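You operate a simulated robot arm through the tools that you are given. There is no shell and no other tool. Be economical: measure what you need, move in short steps, check, and stop when the job is done.

You run a simulated robot arm. Do the job below in one go: nothing can be reset, and whatever is moved stays where it is left.

JOB
Send the carton that holds tomatoes into the front run and the empty one into the other.
Fine: stop the belt after the first, swing the long paddle over, lift the side board at R32 into the brackets, run the second, and stop again.
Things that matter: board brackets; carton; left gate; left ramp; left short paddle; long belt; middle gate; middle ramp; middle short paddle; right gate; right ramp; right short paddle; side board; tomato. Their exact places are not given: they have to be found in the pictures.

The check looks at the end state, three seconds after you hand in, the way a careful person would. Anything else that was tipped, shoved, dropped, spilled or broken makes it a failure.

ROBOT AND FRAMES
A 6-joint arm with a two-finger parallel gripper on a trunk, on a base that drives. Base frame: it is fixed to the floor where the robot stands at the start and does not move with it; the origin is under the middle of the robot, x ahead of it, y to its left, z up. Units: mm, degrees, N and s.
With the tool pointing down near the work surface it reaches from about 180 to 760 mm from the robot's upright axis, wherever it stands. Its first joint turns from -166.0 to 166.0 degrees. Places, roughly: board brackets [2500, 2000, 600]; carton [2250, 1500, 500]; left gate [2300, 1000, 800]; left ramp [2300, 1000, 800]; left short paddle [1900, 1300, 600]; long belt [1900, 700, 600]; middle gate [2100, 700, 800]; middle ramp [2100, 700, 800]; middle short paddle [1700, 1000, 600]; right gate [1900, 400, 800]; right ramp [1900, 400, 800]; right short paddle [1500, 700, 600]; side board [2500, 1750, 750]; tomato (6x6x5 cm) [1700, 600, 600]. Payload 3.91 kg.
Tool frame: the origin (TCP) lies between the finger pads and is the grasp point; the fingertips stand 30 mm ahead of it; z points along the fingers, y is the line along which they close. Largest opening 110 mm; finger width 20, thickness 10; the body of the gripper, 48 by 112 mm, starts 55 mm behind the TCP.
Orientation is told as [roll, pitch, yaw] about the base's x, y, z axes, in that order, counted from this pose: with the fingers straight down and closing along the base's y, the tool's x points along the base's -x, its y along +y and its z along -z.

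CONTROLS
- The arm moves only by the tool apply_moves. Its argument "commands" is a list that holds one entry, the list of rows, each a list of 7 numbers: the shift along the tool's x, y, z in mm, then the turn, a rotation vector about the tool's x, y, z in degrees, then the finger opening in mm, from 0 to 110. In form: [[[tx, ty, tz, wx, wy, wz, hand], ...]]. A call has 1 to 12 rows; each row is the pose to reach, as a shift and turn from the pose commanded when the call began, along the tool's axes at that moment. Rows are played at 5 a second. More than 50 mm and 8.6 degrees between two rows, or a gripper value outside its range, and nothing of the call is played. Where a pose cannot be reached the arm comes as near as it can. A force on the tool above 90 N (or 10 N above the force at the start of the call, whichever is more), or a blocked arm, ends the call early, and 0.2 s more pass. The fingers move at their own pace (about 45 mm/s each) and stop on an object; they squeeze with about 34 N. The grip force told is the motor's: it shows also when the fingers shut on nothing. Time passes only in rows, and 0.2 s behind the last, so rows that repeat a pose let the fingers close. The reply holds the time, the measured pose of the TCP, the force on the tool along the base axes, the opening and the grip force, in the units named above and with some noise, with the torque about the TCP (base axes, N m) and any sound that the robot's microphone picked up.
- Cameras (640 x 400 px; columns grow to the right, rows downward): "scene" is now at [13.3, 106.9, 1321]; the picture's right is [-0.52, -0.85, 0.00], its down [-0.50, 0.30, -0.81] and it looks along [0.69, -0.42, -0.59] (base axes); focal length 251 px, centre (320, 200). "wrist" rides on the gripper at [71, 22, -107] in the tool frame; the picture's right is [-0.29, 0.96, 0.00], its down [-0.76, -0.23, -0.61] and it looks along [-0.58, -0.18, 0.79] (tool axes); focal length 243 px, centre (320, 200).
- camera(camera): a new picture of that camera. It takes no simulated time.
- raise_lower(by): slides the trunk up (or, below 0, down) by that many mm; the arm and the scene camera ride with it, the base frame stays. It gives what a move gives, with no picture.
- roll_base(legs): drives the robot by 1 to 6 legs, each [ahead, left, turn to the left] in mm, mm and degrees, along the robot's own axes; the way and the turn of a leg run together, so that a leg with both is an arc; at most 1500 mm and 180 degrees a leg. The arm and the cameras ride along, it lands a little off, and it stops where it bumps. It gives what a move gives.
- turn_head(pan, tilt): turns the head with the scene camera to pan (to the left, within 86 degrees either way) and tilt (down, from -29 to 69), counted from straight ahead of the robot. It gives what a move gives.
- locate(camera, pixels): for up to 12 pixels [column, row] of the newest picture of that camera ("zoom" is the newest enlarged one), the place [x, y, z] in the base frame of the surface seen there, good to about 2 mm. It takes no simulated time.
- close_up(camera, box): a new picture of the part [left, top, right, bottom] of that camera's present view, enlarged. It takes no simulated time.
- sign_off(): hands the job in; it is judged then, once.

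Work in short steps. Measure before you move; look again where a grasp or a placing could have gone wrong, and mend it. You have 80 turns and 52 pictures in all, those below and enlarged ones among them. Open the gripper and draw the arm clear of the work before you hand the job in, unless the task says otherwise; then end with one line.

The tools are called after ">>>" as a command line: name --argument value ..., lists and objects as JSON in quotes. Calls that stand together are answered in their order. apply_moves: Moves the arm, as the interface text tells. Its arguments: {"type":"object","properties":{"commands":{"type":"array","items":{"type":"array","items":{"type":"array","items":{"type":"number"}}}}},"required":["commands"]} The other tools are called the same way: raise_lower (by) slides the trunk up or down; roll_base (legs) drives the base; turn_head (pan, tilt) turns the head that bears the scene camera; camera (camera) takes a picture; locate (camera, pixels) gives the place of the surface under pixels of a picture; close_up (camera, box) takes an enlarged picture of a part of a camera's view; sign_off () hands the job in.

At the start:

```text
t: 0.0
position: [468.1, 51.4, 888.0]
ee_rot: [0.1, 0.1, -0.1]
wrist_force: [0.3, -0.1, 0.2]
torque: [0.04, 0.01, 0.01]
opening: 110.1
grip_force: 0.3
trunk travel left (down, up): [-275.0, 315.0]
robot x, y, heading: [-4.2, -1.6, 0.1]
head pan, tilt: [-31.3, 35.9]
```

scene: 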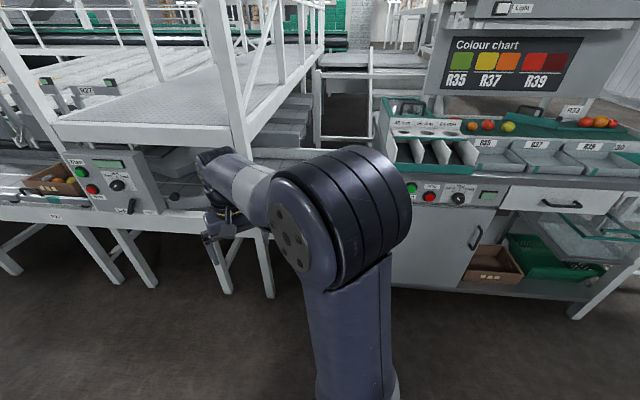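
wrist: 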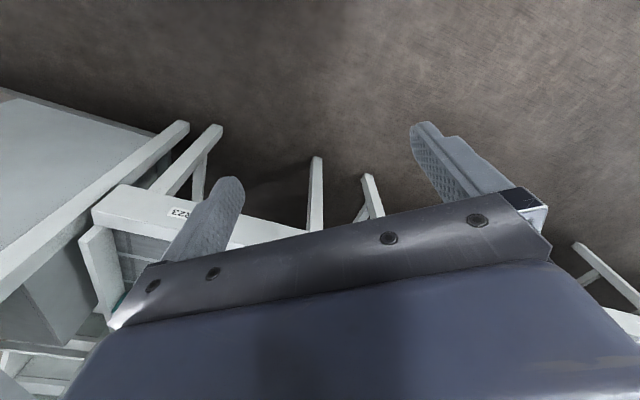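

The scene camera looks to the right; a carton with tomatoes shows at (55,182) and a control panel at (115,180). I turn the head to the left to see the long belt.

>>> turn_head --pan 30 --tilt 25

>>> camera --camera "scene"

```text
t: 1.3
position: [469.0, 50.7, 888.3]
ee_rot: [0.0, 0.0, 0.1]
wrist_force: [-0.9, 0.1, -0.3]
torque: [0.01, 0.01, 0.0]
opening: 110.1
grip_force: 0.0
trunk travel left (down, up): [-275.0, 315.0]
robot x, y, heading: [0.3, -1.7, 0.1]
head pan, tilt: [30.0, 25.0]
```

```text
49 pictures are left
```

scene: 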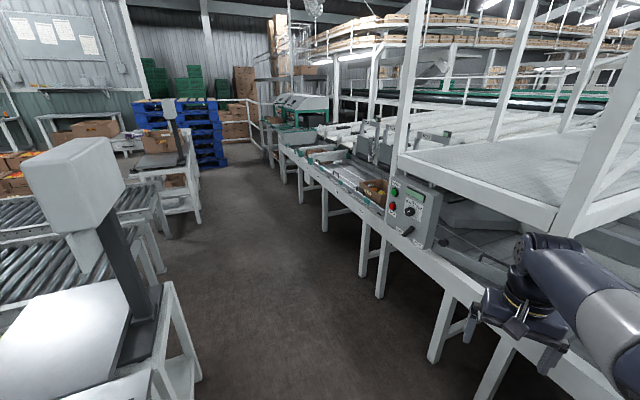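

The long frame runs away along the aisle, panel at (410,210), carton near (372,188). I locate the key points and zoom in.

>>> locate --camera "scene" --pixels '[[410, 210], [394, 192], [392, 208], [410, 212], [372, 188], [433, 300], [330, 190], [300, 160], [545, 350], [340, 160]]'

>>> close_up --camera "scene" --box '[260, 100, 460, 240]'

```text
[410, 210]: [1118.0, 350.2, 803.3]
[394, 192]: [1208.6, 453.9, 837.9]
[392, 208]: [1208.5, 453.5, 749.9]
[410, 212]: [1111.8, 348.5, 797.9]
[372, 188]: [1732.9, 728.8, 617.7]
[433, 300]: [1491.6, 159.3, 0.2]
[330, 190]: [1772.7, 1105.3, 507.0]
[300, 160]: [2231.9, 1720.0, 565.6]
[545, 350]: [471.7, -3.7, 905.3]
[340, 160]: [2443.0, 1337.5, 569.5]
```

```text
2.86 times, centred on (360, 170) of scene
```

zoom: 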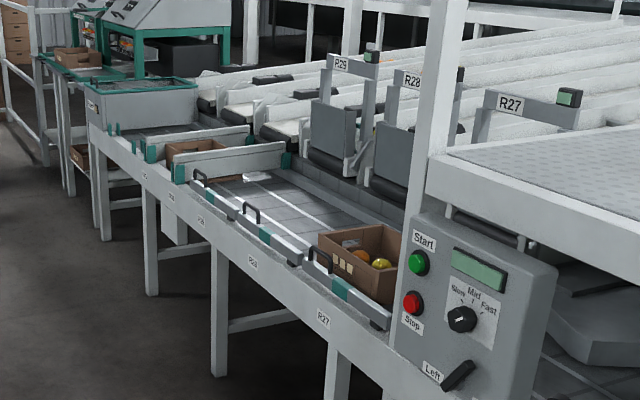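

I check the left side of the aisle for clearance before driving.

>>> locate --camera "scene" --pixels '[[165, 350], [130, 310], [195, 370], [165, 265], [200, 210], [100, 180], [320, 215], [260, 150], [305, 180], [362, 250], [250, 300], [280, 180]]'

>>> locate --camera "zoom" --pixels '[[325, 320], [250, 262], [145, 178], [318, 256], [248, 212], [198, 178], [195, 155], [180, 165], [290, 150], [385, 320], [325, 110], [375, 250]]'

```text
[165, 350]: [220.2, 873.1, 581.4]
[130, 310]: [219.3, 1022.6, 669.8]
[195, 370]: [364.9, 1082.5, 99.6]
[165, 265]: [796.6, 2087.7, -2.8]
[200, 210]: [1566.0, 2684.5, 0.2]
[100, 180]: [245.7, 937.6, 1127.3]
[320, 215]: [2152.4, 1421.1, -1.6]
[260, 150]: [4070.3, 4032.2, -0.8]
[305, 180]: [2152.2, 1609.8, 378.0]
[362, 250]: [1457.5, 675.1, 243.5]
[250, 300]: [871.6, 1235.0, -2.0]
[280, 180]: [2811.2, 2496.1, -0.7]
```

```text
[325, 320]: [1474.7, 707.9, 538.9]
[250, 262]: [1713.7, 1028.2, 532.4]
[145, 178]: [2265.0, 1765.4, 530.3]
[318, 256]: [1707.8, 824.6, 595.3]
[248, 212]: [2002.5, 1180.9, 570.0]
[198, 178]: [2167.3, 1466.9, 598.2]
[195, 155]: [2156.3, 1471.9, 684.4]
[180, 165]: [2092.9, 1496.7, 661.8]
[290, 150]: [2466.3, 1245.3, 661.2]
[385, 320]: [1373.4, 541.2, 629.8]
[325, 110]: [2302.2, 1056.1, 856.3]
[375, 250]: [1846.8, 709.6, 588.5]
```

The aisle runs at about 53° to x, belt front face at about 758 mm to the right of my origin, free some 350 mm left. I turn along the aisle and drive toward the belt.

>>> roll_base --legs '[[0, 0, 53.2], [1000, -150, 0]]'

>>> turn_head --pan -45 --tilt 35

>>> camera --camera "scene"

```text
t: 8.8
position: [966.5, 1094.8, 887.3]
ee_rot: [-0.1, 0.0, 52.8]
wrist_force: [-0.1, -0.6, -0.2]
torque: [-0.02, 0.0, 0.02]
opening: 109.9
grip_force: 0.2
trunk travel left (down, up): [-275.0, 315.0]
robot x, y, heading: [725.3, 690.4, 53.1]
head pan, tilt: [30.0, 25.0]
```

```text
t: 10.3
position: [968.1, 1094.3, 888.8]
ee_rot: [0.1, 0.0, 52.9]
wrist_force: [-1.1, 1.3, 1.2]
torque: [-0.02, 0.01, 0.01]
opening: 110.1
grip_force: 0.0
trunk travel left (down, up): [-275.0, 315.0]
robot x, y, heading: [725.4, 690.2, 52.9]
head pan, tilt: [-45.0, 35.0]
```

```text
47 pictures are left
```

scene: 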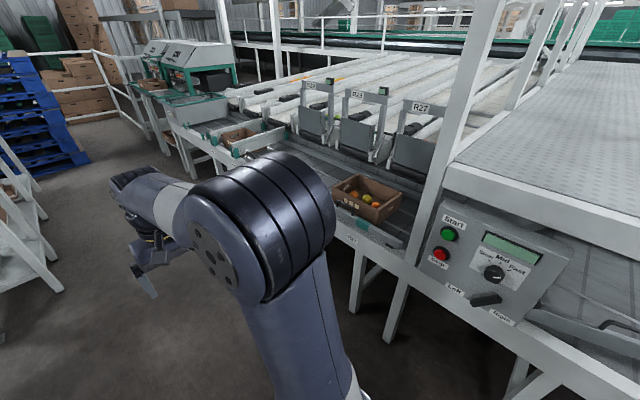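

The carton with tomatoes at (370,197) sits on the belt, panel at (490,260). I zoom into both.

>>> close_up --camera "scene" --box '[420, 190, 580, 330]'

>>> close_up --camera "scene" --box '[160, 60, 440, 260]'

```text
2.86 times, centred on (500, 260) of scene
```

zoom: 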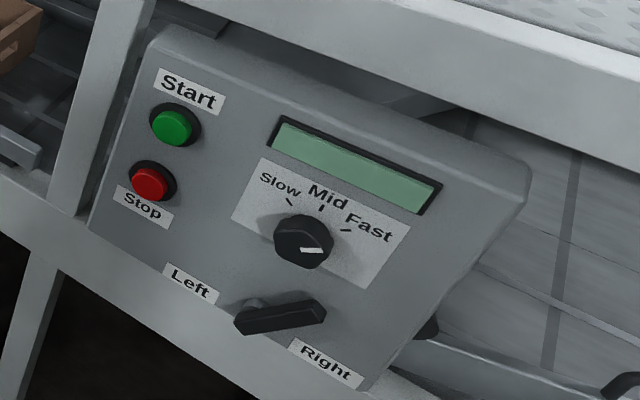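

```text
2.00 times, centred on (300, 160) of scene
```

zoom: 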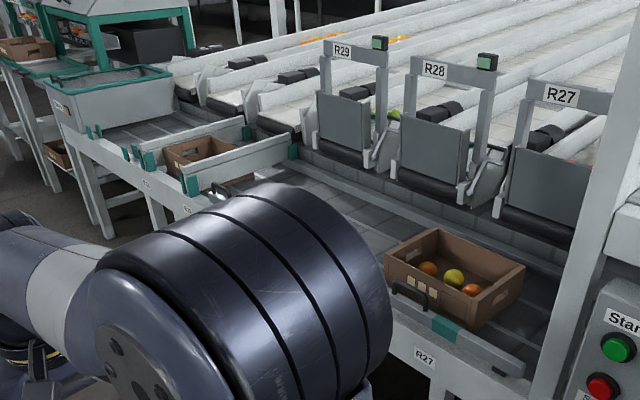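

The arm hides the junction. I drive ahead ~550 mm and look right at the far end of the belt.

>>> roll_base --legs '[[600, 0, 0]]'

>>> turn_head --pan -70 --tilt 38

>>> raise_lower --by 200

>>> camera --camera "scene"

```text
t: 13.7
position: [1333.6, 1569.7, 888.9]
ee_rot: [0.0, 0.0, 52.5]
wrist_force: [0.3, 0.8, 0.2]
torque: [0.01, 0.02, -0.06]
opening: 110.0
grip_force: 0.0
trunk travel left (down, up): [-275.0, 315.0]
robot x, y, heading: [1088.9, 1164.9, 52.4]
head pan, tilt: [-45.0, 35.0]
```

```text
t: 14.6
position: [1334.7, 1569.7, 887.9]
ee_rot: [0.0, -0.1, 52.5]
wrist_force: [0.6, -0.1, -1.1]
torque: [0.0, 0.02, 0.02]
opening: 110.2
grip_force: 0.0
trunk travel left (down, up): [-275.0, 315.0]
robot x, y, heading: [1089.1, 1169.1, 52.6]
head pan, tilt: [-70.0, 38.0]
```

```text
t: 16.8
position: [1332.8, 1570.2, 1088.1]
ee_rot: [-0.1, 0.0, 52.4]
wrist_force: [-0.3, 0.2, 0.0]
torque: [0.02, 0.01, -0.01]
opening: 110.2
grip_force: 0.1
trunk travel left (down, up): [-475.0, 115.0]
robot x, y, heading: [1089.8, 1165.8, 52.4]
head pan, tilt: [-70.0, 38.0]
```

```text
44 pictures are left
```

scene: 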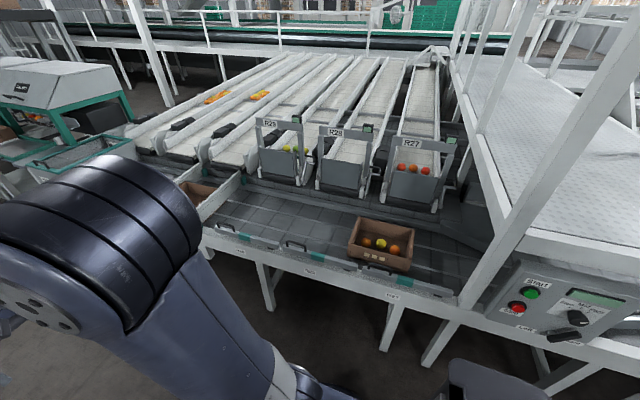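

I continue ahead to see the end of the belt beyond the empty carton.

>>> roll_base --legs '[[650, 0, 0]]'

>>> camera --camera "scene"

```text
t: 20.4
position: [1731.7, 2078.1, 1089.1]
ee_rot: [0.0, -0.1, 52.0]
wrist_force: [-0.4, 0.4, 0.2]
torque: [-0.01, 0.02, 0.05]
opening: 110.1
grip_force: 0.1
trunk travel left (down, up): [-475.0, 115.0]
robot x, y, heading: [1486.3, 1675.7, 51.9]
head pan, tilt: [-70.0, 38.0]
```

```text
43 pictures are left
```

scene: 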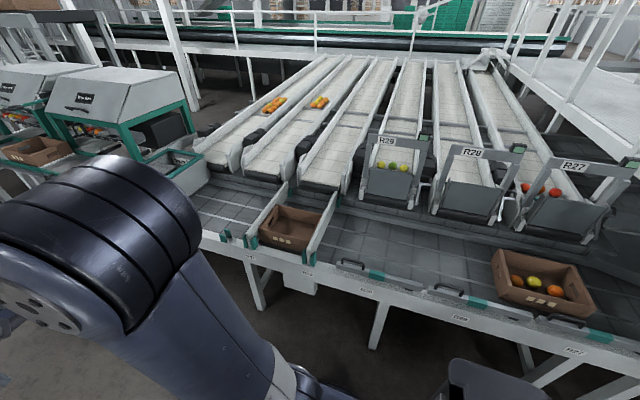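

The empty carton at (288,230) lies between two boards across the belt. I enlarge that area and the left end.

>>> close_up --camera "scene" --box '[150, 130, 390, 300]'

>>> turn_head --pan -35 --tilt 38

>>> camera --camera "scene"

```text
2.35 times, centred on (270, 215) of scene
```

zoom: 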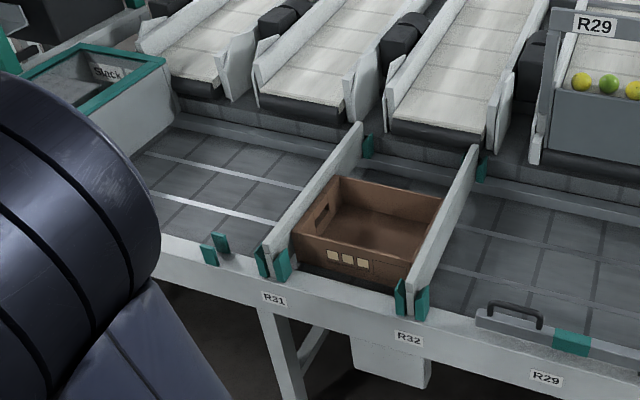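

```text
t: 21.4
position: [1731.4, 2077.3, 1088.1]
ee_rot: [0.0, 0.1, 52.0]
wrist_force: [0.3, -0.2, 0.2]
torque: [-0.01, 0.02, 0.03]
opening: 110.2
grip_force: 0.1
trunk travel left (down, up): [-475.0, 115.0]
robot x, y, heading: [1484.9, 1678.5, 52.0]
head pan, tilt: [-35.0, 38.0]
```

```text
41 pictures are left
```

scene: 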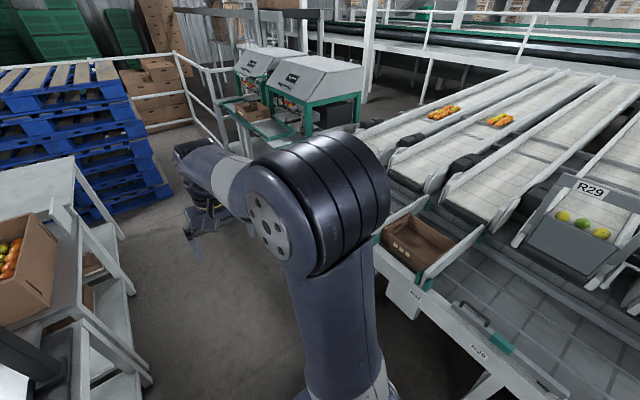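

The side boards stand at R31 and R32, with spare teal brackets left of R31. Now I go back to see the right part past the panel, where the belt should lead to the runs and the long paddle.

>>> roll_base --legs '[[-1300, 0, 1]]'

>>> turn_head --pan -84 --tilt 38

>>> camera --camera "scene"

```text
t: 28.1
position: [906.7, 1017.1, 1087.7]
ee_rot: [0.0, 0.1, 53.2]
wrist_force: [0.9, 0.2, 0.6]
torque: [-0.05, 0.01, -0.01]
opening: 110.0
grip_force: 0.1
trunk travel left (down, up): [-475.0, 115.0]
robot x, y, heading: [665.1, 611.9, 53.0]
head pan, tilt: [-35.0, 38.0]
```

```text
t: 29.2
position: [906.5, 1017.0, 1088.2]
ee_rot: [0.0, 0.0, 53.1]
wrist_force: [-0.5, -0.1, 0.1]
torque: [-0.02, 0.01, -0.02]
opening: 110.0
grip_force: 0.1
trunk travel left (down, up): [-475.0, 115.0]
robot x, y, heading: [667.3, 614.4, 53.2]
head pan, tilt: [-84.0, 38.0]
```

```text
40 pictures are left
```

scene: 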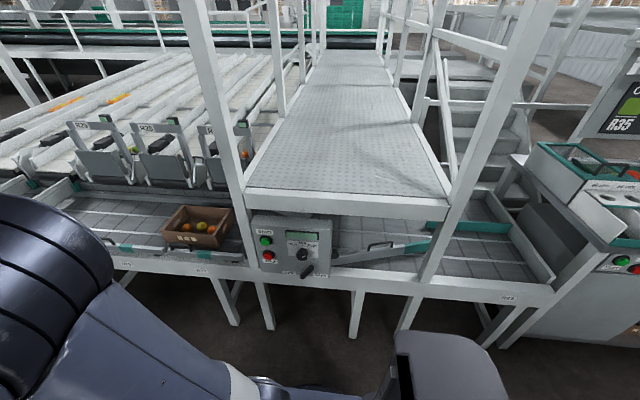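

The long paddle shows under the bridge around (380,248), with the run divider right of it. I zoom in there.

>>> close_up --camera "scene" --box '[240, 170, 560, 310]'

>>> locate --camera "scene" --pixels '[[265, 241], [267, 255], [302, 256], [305, 271], [338, 262], [380, 245], [430, 240], [430, 225], [350, 225], [520, 180], [540, 280], [195, 228]]'

```text
2.00 times, centred on (400, 240) of scene
```

zoom: 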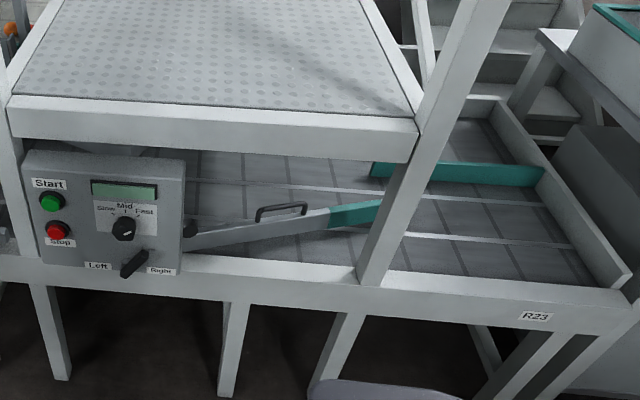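

```text
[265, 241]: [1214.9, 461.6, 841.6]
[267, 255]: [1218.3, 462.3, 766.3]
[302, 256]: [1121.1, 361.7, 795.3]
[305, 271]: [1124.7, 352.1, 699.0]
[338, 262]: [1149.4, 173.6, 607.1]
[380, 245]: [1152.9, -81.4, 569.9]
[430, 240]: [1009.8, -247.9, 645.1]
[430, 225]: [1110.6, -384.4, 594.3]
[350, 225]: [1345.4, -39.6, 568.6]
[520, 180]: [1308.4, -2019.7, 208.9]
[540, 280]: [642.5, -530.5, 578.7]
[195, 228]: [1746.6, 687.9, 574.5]
```

I measure the paddle, divider, dial and lever from this zoom.

>>> locate --camera "zoom" --pixels '[[195, 238], [328, 217], [378, 206], [372, 168], [540, 175], [280, 206], [262, 212], [304, 204], [130, 258], [144, 253], [122, 268], [300, 180]]'

>>> close_up --camera "scene" --box '[245, 205, 345, 285]'

```text
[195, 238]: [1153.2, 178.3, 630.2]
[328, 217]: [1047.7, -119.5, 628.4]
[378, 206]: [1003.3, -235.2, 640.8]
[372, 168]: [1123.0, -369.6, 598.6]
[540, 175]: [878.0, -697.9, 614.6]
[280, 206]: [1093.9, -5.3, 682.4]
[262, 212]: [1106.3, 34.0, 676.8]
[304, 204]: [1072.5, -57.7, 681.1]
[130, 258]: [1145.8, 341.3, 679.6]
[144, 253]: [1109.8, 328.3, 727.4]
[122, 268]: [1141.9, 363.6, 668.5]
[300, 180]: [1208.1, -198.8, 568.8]
```

```text
5.00 times, centred on (295, 245) of scene
```

zoom: 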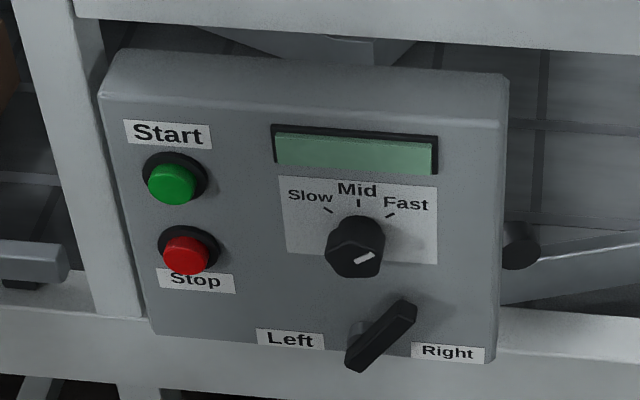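

The dial points to Fast and the lever to Right. To see where the paddle tip ends behind the post I drive back about 500 mm.

>>> roll_base --legs '[[-520, 0, 0]]'

>>> camera --camera "scene"

```text
t: 32.3
position: [589.1, 597.2, 1088.6]
ee_rot: [0.1, 0.0, 53.8]
wrist_force: [-0.1, 0.8, -0.4]
torque: [-0.03, 0.01, 0.01]
opening: 110.0
grip_force: 0.1
trunk travel left (down, up): [-475.0, 115.0]
robot x, y, heading: [353.7, 186.3, 54.0]
head pan, tilt: [-84.0, 38.0]
```

```text
37 pictures are left
```

scene: 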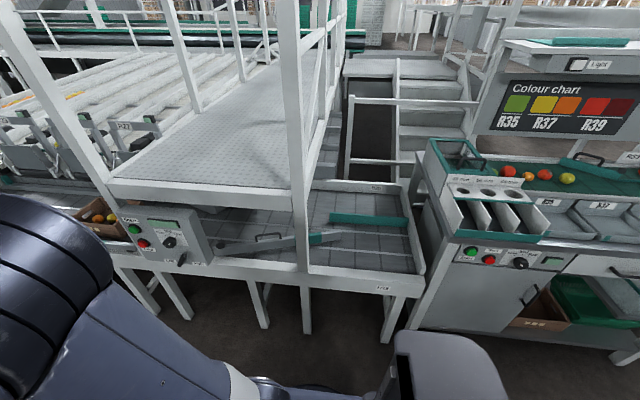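

>>> close_up --camera "scene" --box '[190, 170, 450, 310]'

```text
2.46 times, centred on (320, 240) of scene
```

zoom: 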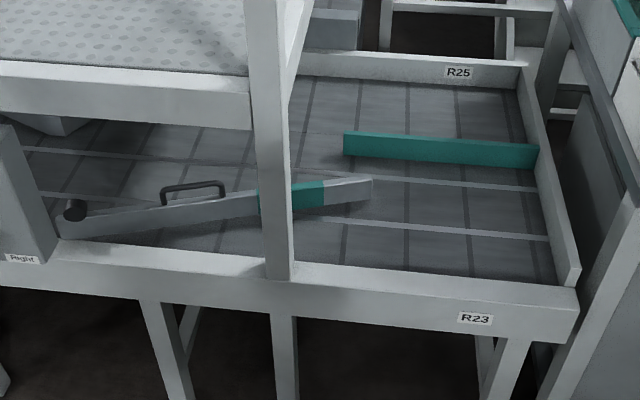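

The paddle tip is at (370,190), left of the teal divider whose near end is at (345,150). I measure the geometry of tip, rails, and handle.

>>> locate --camera "zoom" --pixels '[[368, 183], [370, 200], [75, 203], [160, 190], [192, 186], [224, 184], [345, 135], [345, 155], [440, 265], [440, 68], [575, 270], [390, 215]]'

>>> locate --camera "scene" --pixels '[[73, 212], [105, 206], [128, 220], [120, 240], [90, 218], [170, 243], [181, 258], [134, 228], [143, 244]]'

```text
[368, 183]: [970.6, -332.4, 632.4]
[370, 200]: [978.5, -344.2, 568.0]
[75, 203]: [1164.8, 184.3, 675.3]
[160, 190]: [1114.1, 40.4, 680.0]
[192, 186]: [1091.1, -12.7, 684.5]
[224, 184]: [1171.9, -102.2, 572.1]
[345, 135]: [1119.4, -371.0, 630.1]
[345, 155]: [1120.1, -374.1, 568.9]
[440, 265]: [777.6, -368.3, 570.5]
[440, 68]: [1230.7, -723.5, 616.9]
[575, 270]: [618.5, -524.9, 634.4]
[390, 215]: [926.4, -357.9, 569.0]
```

```text
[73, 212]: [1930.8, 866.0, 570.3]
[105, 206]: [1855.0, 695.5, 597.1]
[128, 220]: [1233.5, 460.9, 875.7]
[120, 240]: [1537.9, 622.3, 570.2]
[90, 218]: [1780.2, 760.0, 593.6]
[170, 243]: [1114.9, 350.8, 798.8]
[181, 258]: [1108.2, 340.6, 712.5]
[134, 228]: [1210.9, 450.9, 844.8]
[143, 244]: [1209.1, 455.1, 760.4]
```

The paddle (pivot near s-end of panel, tip mid-front-run) half-blocks the front run now: tip o≈977, divider o≈1120, front rail o≈843. It must lie flush with the front rail for the tomatoes. I turn to face the belt here.

>>> roll_base --legs '[[0, 0, -90.8]]'

>>> turn_head --pan 10 --tilt 45

>>> camera --camera "scene"

```text
t: 36.5
position: [767.7, -39.2, 1089.1]
ee_rot: [0.0, 0.0, -35.0]
wrist_force: [-0.4, -0.2, -0.3]
torque: [-0.03, 0.01, 0.01]
opening: 110.0
grip_force: 0.1
trunk travel left (down, up): [-475.0, 115.0]
robot x, y, heading: [355.1, 186.0, -35.0]
head pan, tilt: [-84.0, 38.0]
```

```text
t: 38.2
position: [767.3, -38.2, 1089.5]
ee_rot: [0.1, 0.0, -34.9]
wrist_force: [0.5, -0.5, 0.2]
torque: [-0.01, 0.03, 0.01]
opening: 109.7
grip_force: 0.1
trunk travel left (down, up): [-475.0, 115.0]
robot x, y, heading: [353.0, 188.8, -35.1]
head pan, tilt: [10.0, 45.0]
```

```text
35 pictures are left
```

scene: 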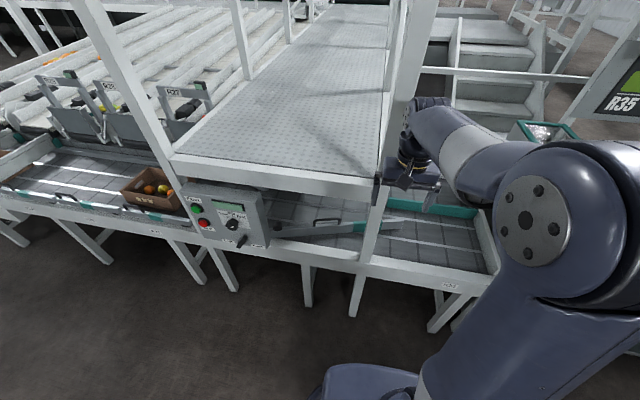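

Good overview: carton with tomatoes at (152,188), paddle tip at (410,222). I zoom on the carton to measure its lane position, and the paddle tip too.

>>> close_up --camera "scene" --box '[90, 140, 250, 250]'

>>> locate --camera "zoom" --pixels '[[124, 192], [120, 225], [240, 274], [198, 108], [310, 180], [380, 240], [455, 225], [470, 270], [120, 270], [230, 235], [590, 320], [600, 395]]'

>>> locate --camera "scene" --pixels '[[411, 219], [411, 228], [385, 225], [370, 195], [300, 178], [360, 260], [375, 192], [325, 222], [275, 232]]'

```text
3.64 times, centred on (170, 195) of scene
```

zoom: 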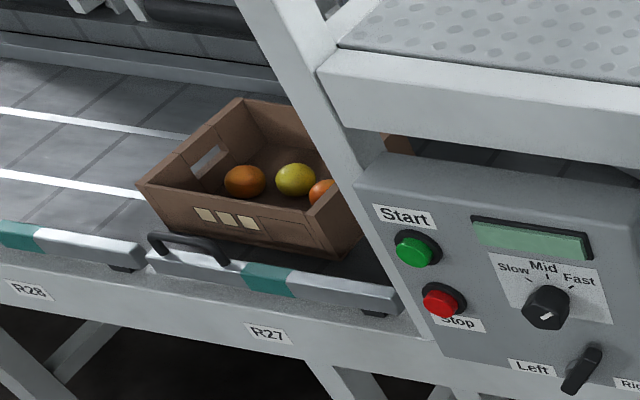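

```text
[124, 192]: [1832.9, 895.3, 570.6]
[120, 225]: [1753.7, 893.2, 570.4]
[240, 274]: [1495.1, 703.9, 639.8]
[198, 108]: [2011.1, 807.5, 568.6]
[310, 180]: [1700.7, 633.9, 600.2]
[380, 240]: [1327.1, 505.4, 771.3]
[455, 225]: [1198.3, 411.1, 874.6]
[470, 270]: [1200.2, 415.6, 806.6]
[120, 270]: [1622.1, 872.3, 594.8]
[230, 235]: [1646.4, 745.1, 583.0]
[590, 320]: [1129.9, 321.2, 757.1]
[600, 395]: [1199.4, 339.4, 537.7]
```

```text
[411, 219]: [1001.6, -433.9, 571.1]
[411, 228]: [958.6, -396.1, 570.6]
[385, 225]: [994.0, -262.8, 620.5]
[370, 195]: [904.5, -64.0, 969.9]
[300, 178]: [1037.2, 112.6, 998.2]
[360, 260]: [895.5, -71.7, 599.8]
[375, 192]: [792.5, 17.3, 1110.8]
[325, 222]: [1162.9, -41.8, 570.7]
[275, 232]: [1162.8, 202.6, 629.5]
```

I locate the carton's corners and the short paddle next to it.

>>> locate --camera "zoom" --pixels '[[146, 186], [238, 103], [335, 252], [166, 228], [330, 200], [240, 180], [295, 175], [318, 190], [385, 300], [150, 258], [340, 225], [140, 245]]'

```text
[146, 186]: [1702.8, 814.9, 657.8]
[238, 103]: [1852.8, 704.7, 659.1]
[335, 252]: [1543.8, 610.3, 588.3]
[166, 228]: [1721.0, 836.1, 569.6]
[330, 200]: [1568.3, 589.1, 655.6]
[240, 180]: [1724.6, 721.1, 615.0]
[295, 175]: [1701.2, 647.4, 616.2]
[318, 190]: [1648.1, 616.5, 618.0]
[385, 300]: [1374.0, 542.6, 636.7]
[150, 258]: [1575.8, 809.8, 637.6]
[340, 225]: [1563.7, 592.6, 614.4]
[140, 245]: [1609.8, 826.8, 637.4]
```

Carton spans o 873–1064, so it clears the divider (1119) if the paddle lies flush. I move the base right and nearer to the paddle tip.

>>> roll_base --legs '[[0, -90, -1.8], [230, 0, 0]]'

>>> camera --camera "scene"

```text
t: 40.6
position: [893.5, -259.9, 1088.5]
ee_rot: [0.0, 0.0, -36.8]
wrist_force: [-0.8, -0.5, -0.1]
torque: [0.01, 0.0, 0.0]
opening: 110.3
grip_force: 0.1
trunk travel left (down, up): [-475.0, 115.0]
robot x, y, heading: [484.0, -20.9, -36.9]
head pan, tilt: [10.0, 45.0]
```

```text
33 pictures are left
```

scene: 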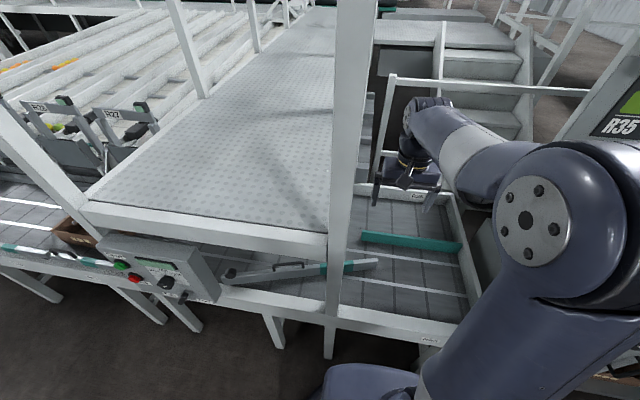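

The tool now closes along the belt; I turn it 90° about its axis so the fingers can straddle the paddle, while shifting above the tip (s≈360, o≈964).

>>> apply_moves --commands '[[[-8, 3, 0, 0, 0, -8.2, 110], [-17, 6, 0, 0, 0, -16.4, 110], [-25, 9, 0, 0, 0, -24.6, 110], [-34, 12, 0, 0, 0, -32.8, 110], [-42, 15, 0, 0, 0, -41, 110], [-51, 18, 0, 0, 0, -49.2, 110], [-59, 21, 0, 0, 0, -57.4, 110], [-68, 24, 0, 0, 0, -65.6, 110], [-76, 27, 0, 0, 0, -73.8, 110], [-84, 30, 0, 0, 0, -82, 100], [-92, 34, 0, 0, 0, -90, 80], [-92, 34, 0, 0, 0, -90, 80]]]'

>>> raise_lower --by -300

>>> camera --camera "scene"

>>> camera --camera "wrist"

```text
t: 43.2
position: [986.9, -287.2, 1089.0]
ee_rot: [0.0, 0.0, 53.4]
wrist_force: [0.5, 0.8, 0.4]
torque: [-0.02, 0.01, 0.03]
opening: 80.1
grip_force: 0.0
trunk travel left (down, up): [-475.0, 115.0]
robot x, y, heading: [487.6, -20.2, -36.5]
head pan, tilt: [10.0, 45.0]
```

```text
t: 46.2
position: [985.7, -286.7, 788.0]
ee_rot: [-0.1, 0.0, 53.2]
wrist_force: [-0.1, -0.2, -0.8]
torque: [-0.01, 0.0, -0.02]
opening: 79.9
grip_force: 0.0
trunk travel left (down, up): [-175.0, 415.0]
robot x, y, heading: [484.9, -21.2, -36.9]
head pan, tilt: [10.0, 45.0]
```

```text
32 pictures are left
```

scene: 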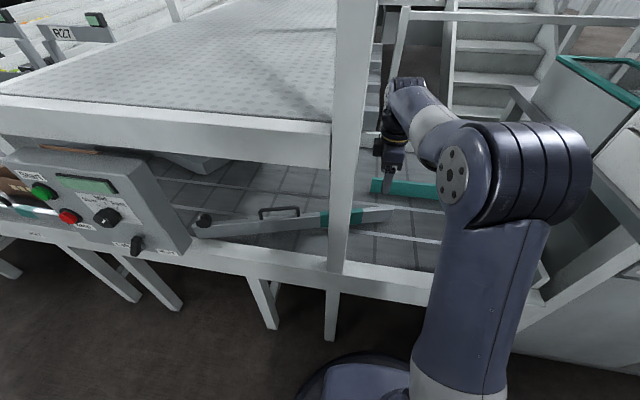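

```text
31 pictures are left
```

wrist: 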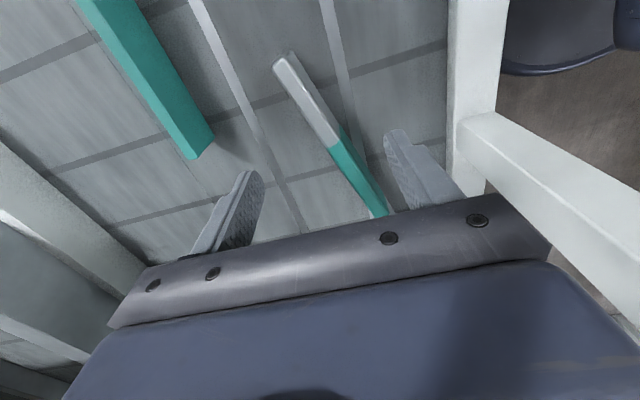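

The wrist picture shows the paddle between the fingers. I check its top line with locate.

>>> locate --camera "wrist" --pixels '[[284, 62], [310, 98], [335, 138], [370, 195], [330, 95], [205, 150]]'

```text
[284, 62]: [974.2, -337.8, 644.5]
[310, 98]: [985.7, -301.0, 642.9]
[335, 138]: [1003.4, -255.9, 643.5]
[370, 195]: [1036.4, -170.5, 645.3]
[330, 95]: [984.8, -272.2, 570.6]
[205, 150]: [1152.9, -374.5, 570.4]
```

The paddle top (z≈644) is centred between the fingers. I lower 160 mm to straddle it.

>>> apply_moves --commands '[[[0, 0, 40, 0, 0, 0, 80], [0, 0, 80, 0, 0, 0, 80], [0, -2, 120, 0, 0, 0, 80], [0, -4, 160, 0, 0, 0, 80], [0, -4, 160, 0, 0, 0, 60]]]'

>>> camera --camera "wrist"

```text
t: 47.4
position: [989.7, -288.8, 625.1]
ee_rot: [0.0, 0.1, 53.3]
wrist_force: [-0.1, 0.4, 0.4]
torque: [0.02, -0.01, -0.06]
opening: 59.7
grip_force: 0.0
trunk travel left (down, up): [-175.0, 415.0]
robot x, y, heading: [487.6, -21.9, -36.6]
head pan, tilt: [10.0, 45.0]
```

```text
30 pictures are left
```

wrist: 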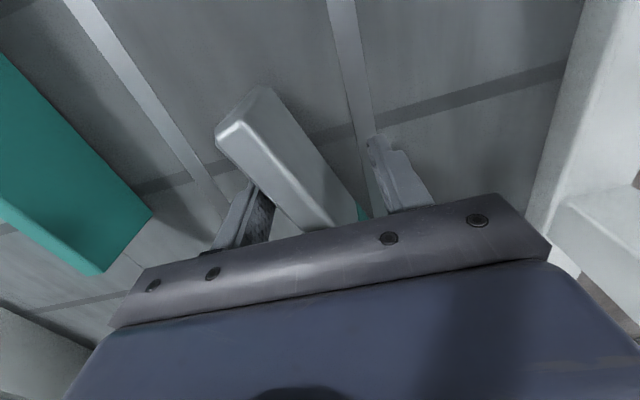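

Straddling holds. I check the front rail's inner edge and height before dragging the tip forward.

>>> locate --camera "wrist" --pixels '[[560, 100], [535, 190], [600, 150], [520, 150], [240, 130], [280, 160], [610, 230]]'

```text
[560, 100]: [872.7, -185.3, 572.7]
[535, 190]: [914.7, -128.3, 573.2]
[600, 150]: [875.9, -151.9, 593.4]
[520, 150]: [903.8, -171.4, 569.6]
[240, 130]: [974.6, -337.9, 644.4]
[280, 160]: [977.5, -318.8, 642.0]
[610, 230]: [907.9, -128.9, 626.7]
```

Rail inner face is at o≈795–808, top z≈600. I lift 12 mm, narrow the opening to 40, then drag the paddle 132 mm toward the front.

>>> apply_moves --commands '[[[0, 0, -12, 0, 0, 0, 40], [0, 15, -12, 0, 0, 2, 40], [0, 35, -12, 0, 0, 4, 40], [0, 55, -12, 0, 0, 6, 40], [0, 75, -12, 0, 0, 8, 40], [0, 95, -12, 0, 0, 10, 40], [0, 115, -12, 0, 0, 12, 40], [0, 127, -12, 0, 0, 14, 40], [0, 132, -12, 0, 0, 14, 40], [0, 132, -12, 0, 0, 14, 40]]]'

>>> camera --camera "wrist"

```text
t: 49.6
position: [883.6, -209.4, 642.0]
ee_rot: [0.0, 0.0, 39.2]
wrist_force: [0.1, 0.9, -0.5]
torque: [0.01, -0.02, 0.0]
opening: 40.3
grip_force: 0.1
trunk travel left (down, up): [-175.0, 415.0]
robot x, y, heading: [485.6, -16.8, -36.6]
head pan, tilt: [10.0, 45.0]
```

```text
29 pictures are left
```

wrist: 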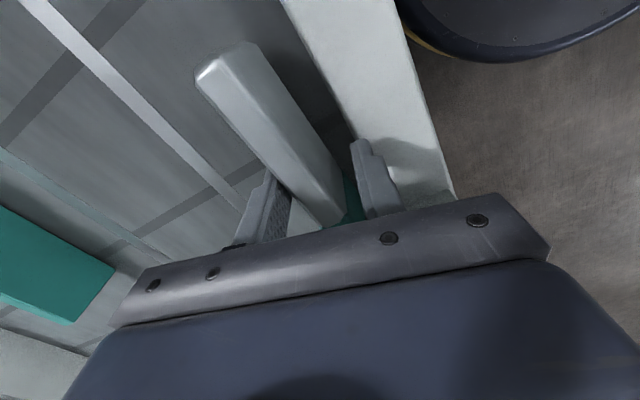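

The paddle followed. I measure its line now.

>>> locate --camera "wrist" --pixels '[[220, 70], [260, 130], [300, 185], [320, 60], [350, 110]]'

```text
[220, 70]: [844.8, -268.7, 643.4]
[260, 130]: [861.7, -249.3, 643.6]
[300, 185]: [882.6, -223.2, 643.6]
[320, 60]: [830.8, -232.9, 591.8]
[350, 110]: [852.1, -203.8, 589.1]
```

Paddle now lies at o≈838–840 (about 2°). I push another 10 mm while squaring the tool, then lift off.

>>> apply_moves --commands '[[[0, 6, 0, 0, 0, -7, 40], [-4, 14, 0, 0, 0, -14, 40], [-4, 14, 0, 0, 0, -14, 40], [-4, 11, 0, 0, 0, -14, 50], [-4, 11, -40, 0, 0, -14, 50], [-4, 11, -80, 0, 0, -14, 50], [-4, 11, -120, 0, 0, -14, 50], [-4, 11, -160, 0, 0, -14, 50]]]'

>>> camera --camera "wrist"

>>> locate --camera "wrist" --pixels '[[250, 60], [280, 100], [300, 60], [310, 110], [330, 160]]'

```text
t: 51.4
position: [882.6, -200.0, 799.5]
ee_rot: [0.0, 0.0, 53.3]
wrist_force: [0.2, 0.2, 0.3]
torque: [-0.03, 0.03, 0.0]
opening: 50.0
grip_force: 0.1
trunk travel left (down, up): [-175.0, 415.0]
robot x, y, heading: [487.0, -21.6, -36.7]
head pan, tilt: [10.0, 45.0]
```

```text
28 pictures are left
```

wrist: 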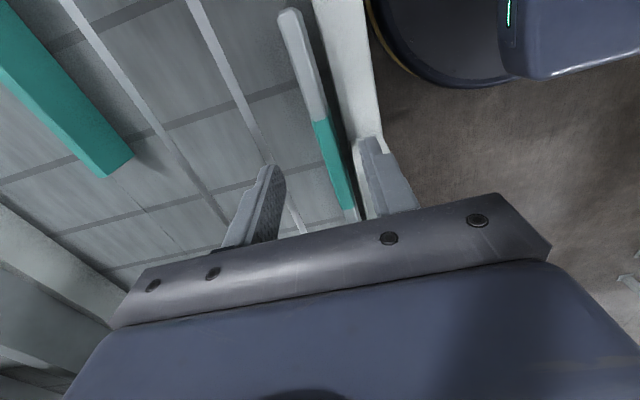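

```text
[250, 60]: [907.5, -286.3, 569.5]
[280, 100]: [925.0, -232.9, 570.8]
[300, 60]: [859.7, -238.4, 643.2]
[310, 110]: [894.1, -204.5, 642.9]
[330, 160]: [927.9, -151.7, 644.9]
```

Paddle is now parallel to the rail (o≈831–834). I back off and drive along to the panel.

>>> roll_base --legs '[[-300, 0, 0], [0, 765, 0]]'

>>> apply_moves --commands '[[[0, -8, 0, 8.2, 0, 0, 20], [0, -16, 0, 16.4, 0, 0, 0], [0, -24, 0, 24.6, 0, 0, 0], [0, -32, 0, 32.8, 0, 0, 0], [0, -40, 0, 41, 0, 0, 0], [0, -48, 0, 49.2, 0, 0, 0], [0, -56, 0, 57.4, 0, 0, 0], [0, -62, 0, 65.6, 0, 0, 0], [0, -68, 0, 73.8, 0, 0, 0], [0, -74, 0, 82, 0, 0, 0], [0, -80, 0, 90, 0, 0, 0]]]'

>>> camera --camera "scene"

```text
t: 57.2
position: [1113.7, 570.4, 798.5]
ee_rot: [0.0, 0.0, 51.4]
wrist_force: [1.1, -0.3, 0.1]
torque: [-0.04, 0.01, 0.0]
opening: 50.1
grip_force: 0.0
trunk travel left (down, up): [-175.0, 415.0]
robot x, y, heading: [725.0, 765.1, -38.6]
head pan, tilt: [10.0, 45.0]
```

```text
t: 59.6
position: [1173.4, 520.4, 798.8]
ee_rot: [-90.1, 0.0, 51.4]
wrist_force: [0.1, 0.5, -0.2]
torque: [0.03, 0.03, 0.0]
opening: 0.0
grip_force: 34.1
trunk travel left (down, up): [-175.0, 415.0]
robot x, y, heading: [722.8, 757.8, -38.4]
head pan, tilt: [10.0, 45.0]
```

```text
27 pictures are left
```

scene: 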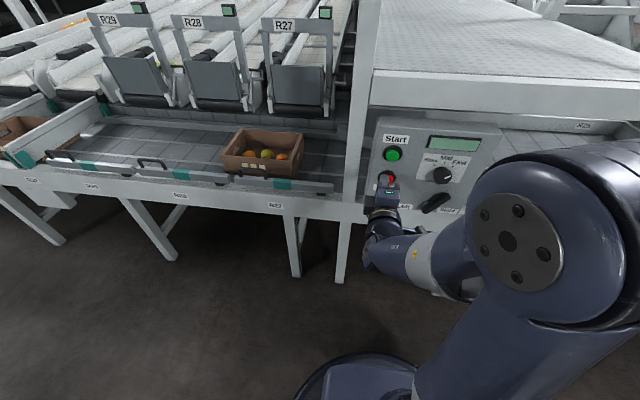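

Great view; Start at (393,155), Stop at (387,178). I zoom for exact button centres.

>>> close_up --camera "scene" --box '[360, 120, 500, 220]'

```text
4.00 times, centred on (430, 170) of scene
```

zoom: 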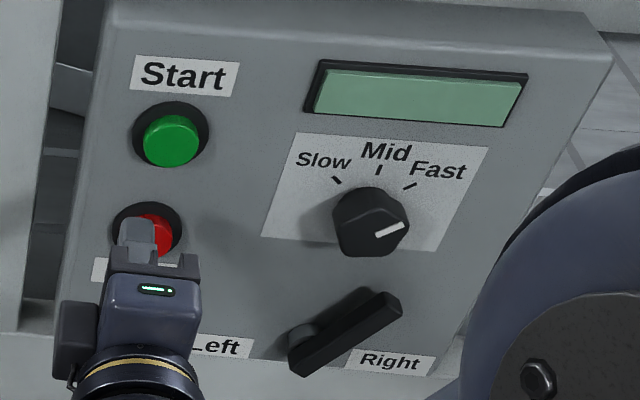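

>>> locate --camera "zoom" --pixels '[[171, 140], [155, 140], [190, 140], [171, 158], [171, 120], [170, 235], [160, 220], [240, 150], [240, 250], [395, 230], [375, 240], [205, 115]]'

```text
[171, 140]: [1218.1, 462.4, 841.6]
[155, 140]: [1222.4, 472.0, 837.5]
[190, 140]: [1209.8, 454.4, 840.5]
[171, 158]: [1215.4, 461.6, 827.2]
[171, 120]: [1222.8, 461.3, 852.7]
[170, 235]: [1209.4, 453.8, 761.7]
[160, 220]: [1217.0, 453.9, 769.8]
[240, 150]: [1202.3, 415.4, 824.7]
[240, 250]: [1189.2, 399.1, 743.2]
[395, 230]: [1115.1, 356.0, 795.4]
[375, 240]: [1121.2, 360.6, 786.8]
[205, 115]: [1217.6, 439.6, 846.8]
```

Start cap centre is s≈1098, o≈698, z≈841; Stop same column at z≈762. I approach to 20 mm before Start with closed fingers.

>>> apply_moves --commands '[[[11, -20, 10, 0, 0, 0, 0], [22, -42, 19, 0, 0, 0, 0], [22, -42, 19, 0, 0, 0, 0]]]'

>>> close_up --camera "scene" --box '[360, 120, 500, 220]'

```text
t: 60.4
position: [1175.9, 488.8, 839.4]
ee_rot: [-90.0, 0.0, 51.3]
wrist_force: [0.2, -0.4, -0.1]
torque: [0.03, -0.02, -0.02]
opening: 0.0
grip_force: 34.0
trunk travel left (down, up): [-175.0, 415.0]
robot x, y, heading: [722.6, 759.6, -38.4]
head pan, tilt: [10.0, 45.0]
```

```text
4.00 times, centred on (430, 170) of scene
```

zoom: 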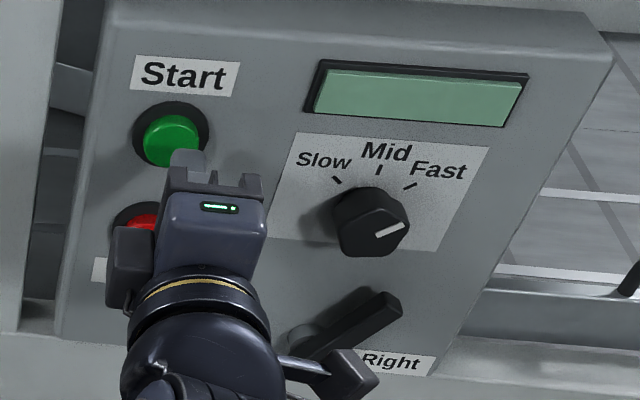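

Finger is aligned with Start. I press Start and then Stop shortly after, as a test pulse to learn the belt speed.

>>> apply_moves --commands '[[[-3, 0, 27, 0, 0, 0, 0], [-3, 0, 0, 0, 0, 0, 0], [-3, 40, 0, 0, 0, 0, 0], [-3, 77, 0, 0, 0, 0, 0], [-3, 77, 29, 0, 0, 0, 0], [-3, 77, 0, 0, 0, 0, 0]]]'

>>> camera --camera "scene"

```text
t: 61.8
position: [1176.0, 490.2, 767.3]
ee_rot: [-89.9, 0.0, 51.3]
wrist_force: [0.1, 0.2, -0.1]
torque: [-0.01, -0.01, -0.01]
opening: 0.0
grip_force: 34.3
trunk travel left (down, up): [-175.0, 415.0]
robot x, y, heading: [723.3, 761.8, -38.5]
head pan, tilt: [10.0, 45.0]
heard: click, click
```

```text
24 pictures are left
```

scene: 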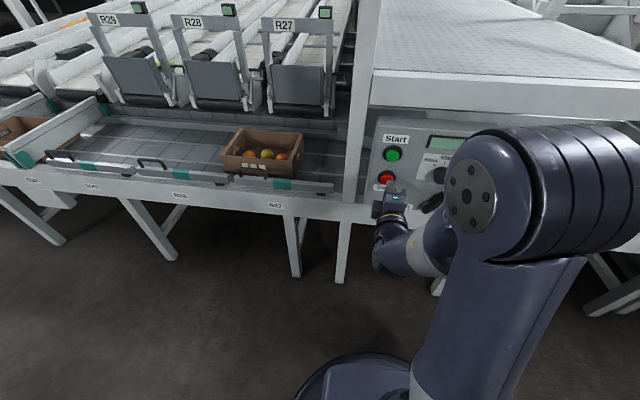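

Two clicks were heard; I check whether the carton moved.

>>> locate --camera "scene" --pixels '[[224, 156], [243, 131], [302, 136], [296, 160], [290, 172], [262, 175]]'

>>> close_up --camera "scene" --box '[210, 110, 450, 260]'

```text
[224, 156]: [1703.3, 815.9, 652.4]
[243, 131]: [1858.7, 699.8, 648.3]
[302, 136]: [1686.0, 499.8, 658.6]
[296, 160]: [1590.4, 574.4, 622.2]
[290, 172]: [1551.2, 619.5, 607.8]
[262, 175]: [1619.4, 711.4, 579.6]
```

```text
2.67 times, centred on (330, 185) of scene
```

zoom: 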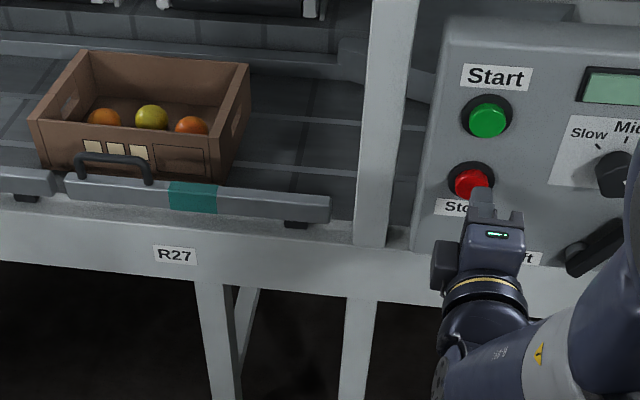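

The carton has not moved. I press Start again, go back in front of Stop and look whether the belt runs.

>>> apply_moves --commands '[[[0, -40, 0, 0, 0, 0, 0], [0, -74, 0, 0, 0, 0, 0], [0, -74, 28, 0, 0, 0, 0], [0, -74, 28, 0, 0, 0, 0], [0, -74, 0, 0, 0, 0, 0]]]'

>>> close_up --camera "scene" --box '[210, 110, 450, 260]'

```text
t: 63.0
position: [1175.5, 489.3, 838.4]
ee_rot: [-90.0, 0.1, 51.3]
wrist_force: [0.0, -0.6, 1.4]
torque: [-0.01, 0.03, 0.03]
opening: 0.1
grip_force: 33.4
trunk travel left (down, up): [-175.0, 415.0]
robot x, y, heading: [726.7, 762.2, -38.5]
head pan, tilt: [10.0, 45.0]
heard: click
```

```text
2.67 times, centred on (330, 185) of scene
```

zoom: 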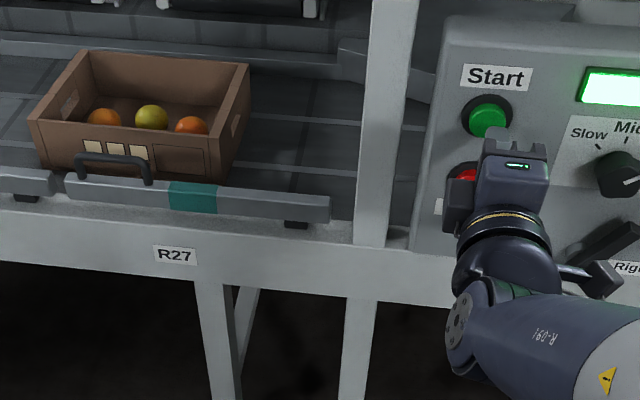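

The display lit up, so the belt is on. I go in front of Stop now and check the movement.

>>> apply_moves --commands '[[[0, 38, 0, 0, 0, 0, 0], [0, 75, 0, 0, 0, 0, 0]]]'

>>> camera --camera "scene"

```text
t: 63.6
position: [1176.1, 489.3, 763.7]
ee_rot: [-90.0, -0.1, 51.3]
wrist_force: [-0.1, -0.1, -0.1]
torque: [-0.01, 0.01, 0.01]
opening: 0.0
grip_force: 34.0
trunk travel left (down, up): [-175.0, 415.0]
robot x, y, heading: [725.7, 761.7, -38.7]
head pan, tilt: [10.0, 45.0]
```

```text
21 pictures are left
```

scene: 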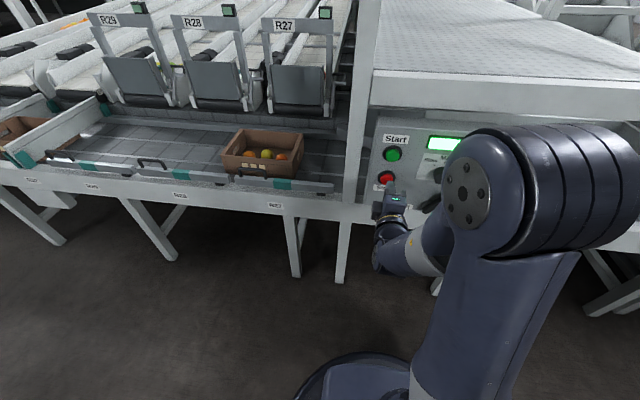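

Still visually unmoved; I measure the carton corner and wait half a second more.

>>> locate --camera "scene" --pixels '[[224, 156], [299, 136], [301, 140], [250, 154]]'

>>> apply_moves --commands '[[[0, 0, 0, 0, 0, 0, 0], [0, 0, 0, 0, 0, 0, 0], [0, 0, 0, 0, 0, 0, 0]]]'

>>> close_up --camera "scene" --box '[210, 110, 450, 260]'

```text
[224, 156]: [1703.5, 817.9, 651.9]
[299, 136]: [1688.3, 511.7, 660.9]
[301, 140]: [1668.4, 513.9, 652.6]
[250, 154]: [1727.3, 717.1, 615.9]
```

```text
t: 64.4
position: [1175.6, 489.6, 763.4]
ee_rot: [-90.0, 0.0, 51.4]
wrist_force: [0.1, 0.5, -0.5]
torque: [-0.01, 0.01, -0.02]
opening: 0.1
grip_force: 34.2
trunk travel left (down, up): [-175.0, 415.0]
robot x, y, heading: [722.9, 757.2, -38.9]
head pan, tilt: [10.0, 45.0]
```

```text
2.67 times, centred on (330, 185) of scene
```

zoom: 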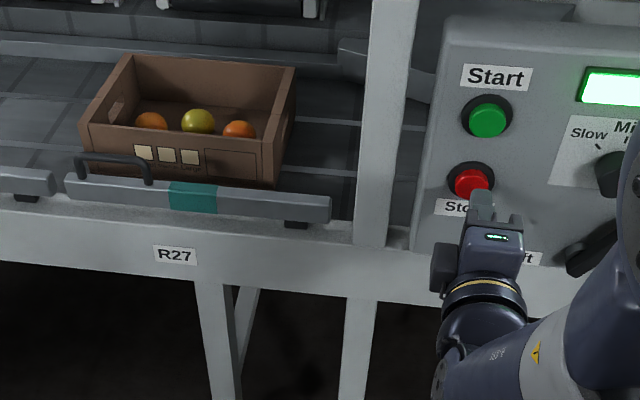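

It runs to the right after a start delay of about a second; moved ~65 mm. I wait 1 s more and measure speed.

>>> apply_moves --commands '[[[0, 0, 0, 0, 0, 0, 0], [0, 0, 0, 0, 0, 0, 0], [0, 0, 0, 0, 0, 0, 0], [0, 0, 0, 0, 0, 0, 0]]]'

>>> camera --camera "scene"

```text
t: 65.4
position: [1175.9, 489.0, 763.5]
ee_rot: [-90.0, 0.1, 51.2]
wrist_force: [-1.0, -0.6, -0.5]
torque: [0.0, 0.03, 0.01]
opening: 0.0
grip_force: 34.0
trunk travel left (down, up): [-175.0, 415.0]
robot x, y, heading: [723.1, 763.9, -38.6]
head pan, tilt: [10.0, 45.0]
```

```text
19 pictures are left
```

scene: 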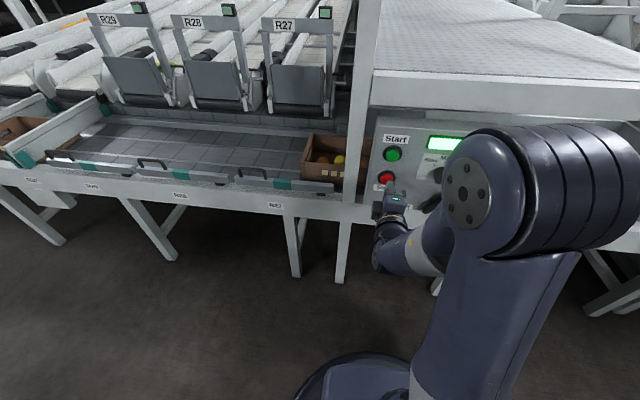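

>>> locate --camera "scene" --pixels '[[304, 160], [313, 137], [320, 160]]'

```text
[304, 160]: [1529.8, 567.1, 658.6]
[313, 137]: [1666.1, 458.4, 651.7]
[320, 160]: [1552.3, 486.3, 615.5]
```

Speed is about 235 mm/s (trailing edge now s≈1369). I need ~1050 mm more, about 4.5 s; first I wait 2.6 s.

>>> apply_moves --commands '[[[0, 0, 0, 0, 0, 0, 0], [0, 0, 0, 0, 0, 0, 0], [0, 0, 0, 0, 0, 0, 0], [0, 0, 0, 0, 0, 0, 0], [0, 0, 0, 0, 0, 0, 0], [0, 0, 0, 0, 0, 0, 0], [0, 0, 0, 0, 0, 0, 0], [0, 0, 0, 0, 0, 0, 0], [0, 0, 0, 0, 0, 0, 0], [0, 0, 0, 0, 0, 0, 0], [0, 0, 0, 0, 0, 0, 0], [0, 0, 0, 0, 0, 0, 0]]]'

>>> camera --camera "scene"

```text
t: 68.0
position: [1176.3, 489.0, 763.7]
ee_rot: [-90.0, 0.0, 51.3]
wrist_force: [-0.4, -0.5, 0.0]
torque: [-0.03, -0.03, 0.01]
opening: 0.0
grip_force: 34.1
trunk travel left (down, up): [-175.0, 415.0]
robot x, y, heading: [723.8, 766.0, -39.1]
head pan, tilt: [10.0, 45.0]
```

```text
18 pictures are left
```

scene: 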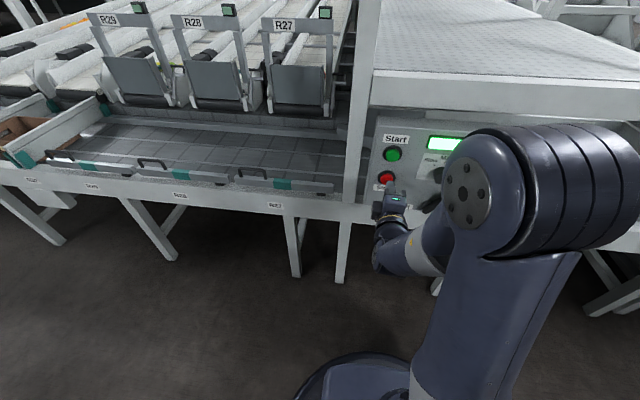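

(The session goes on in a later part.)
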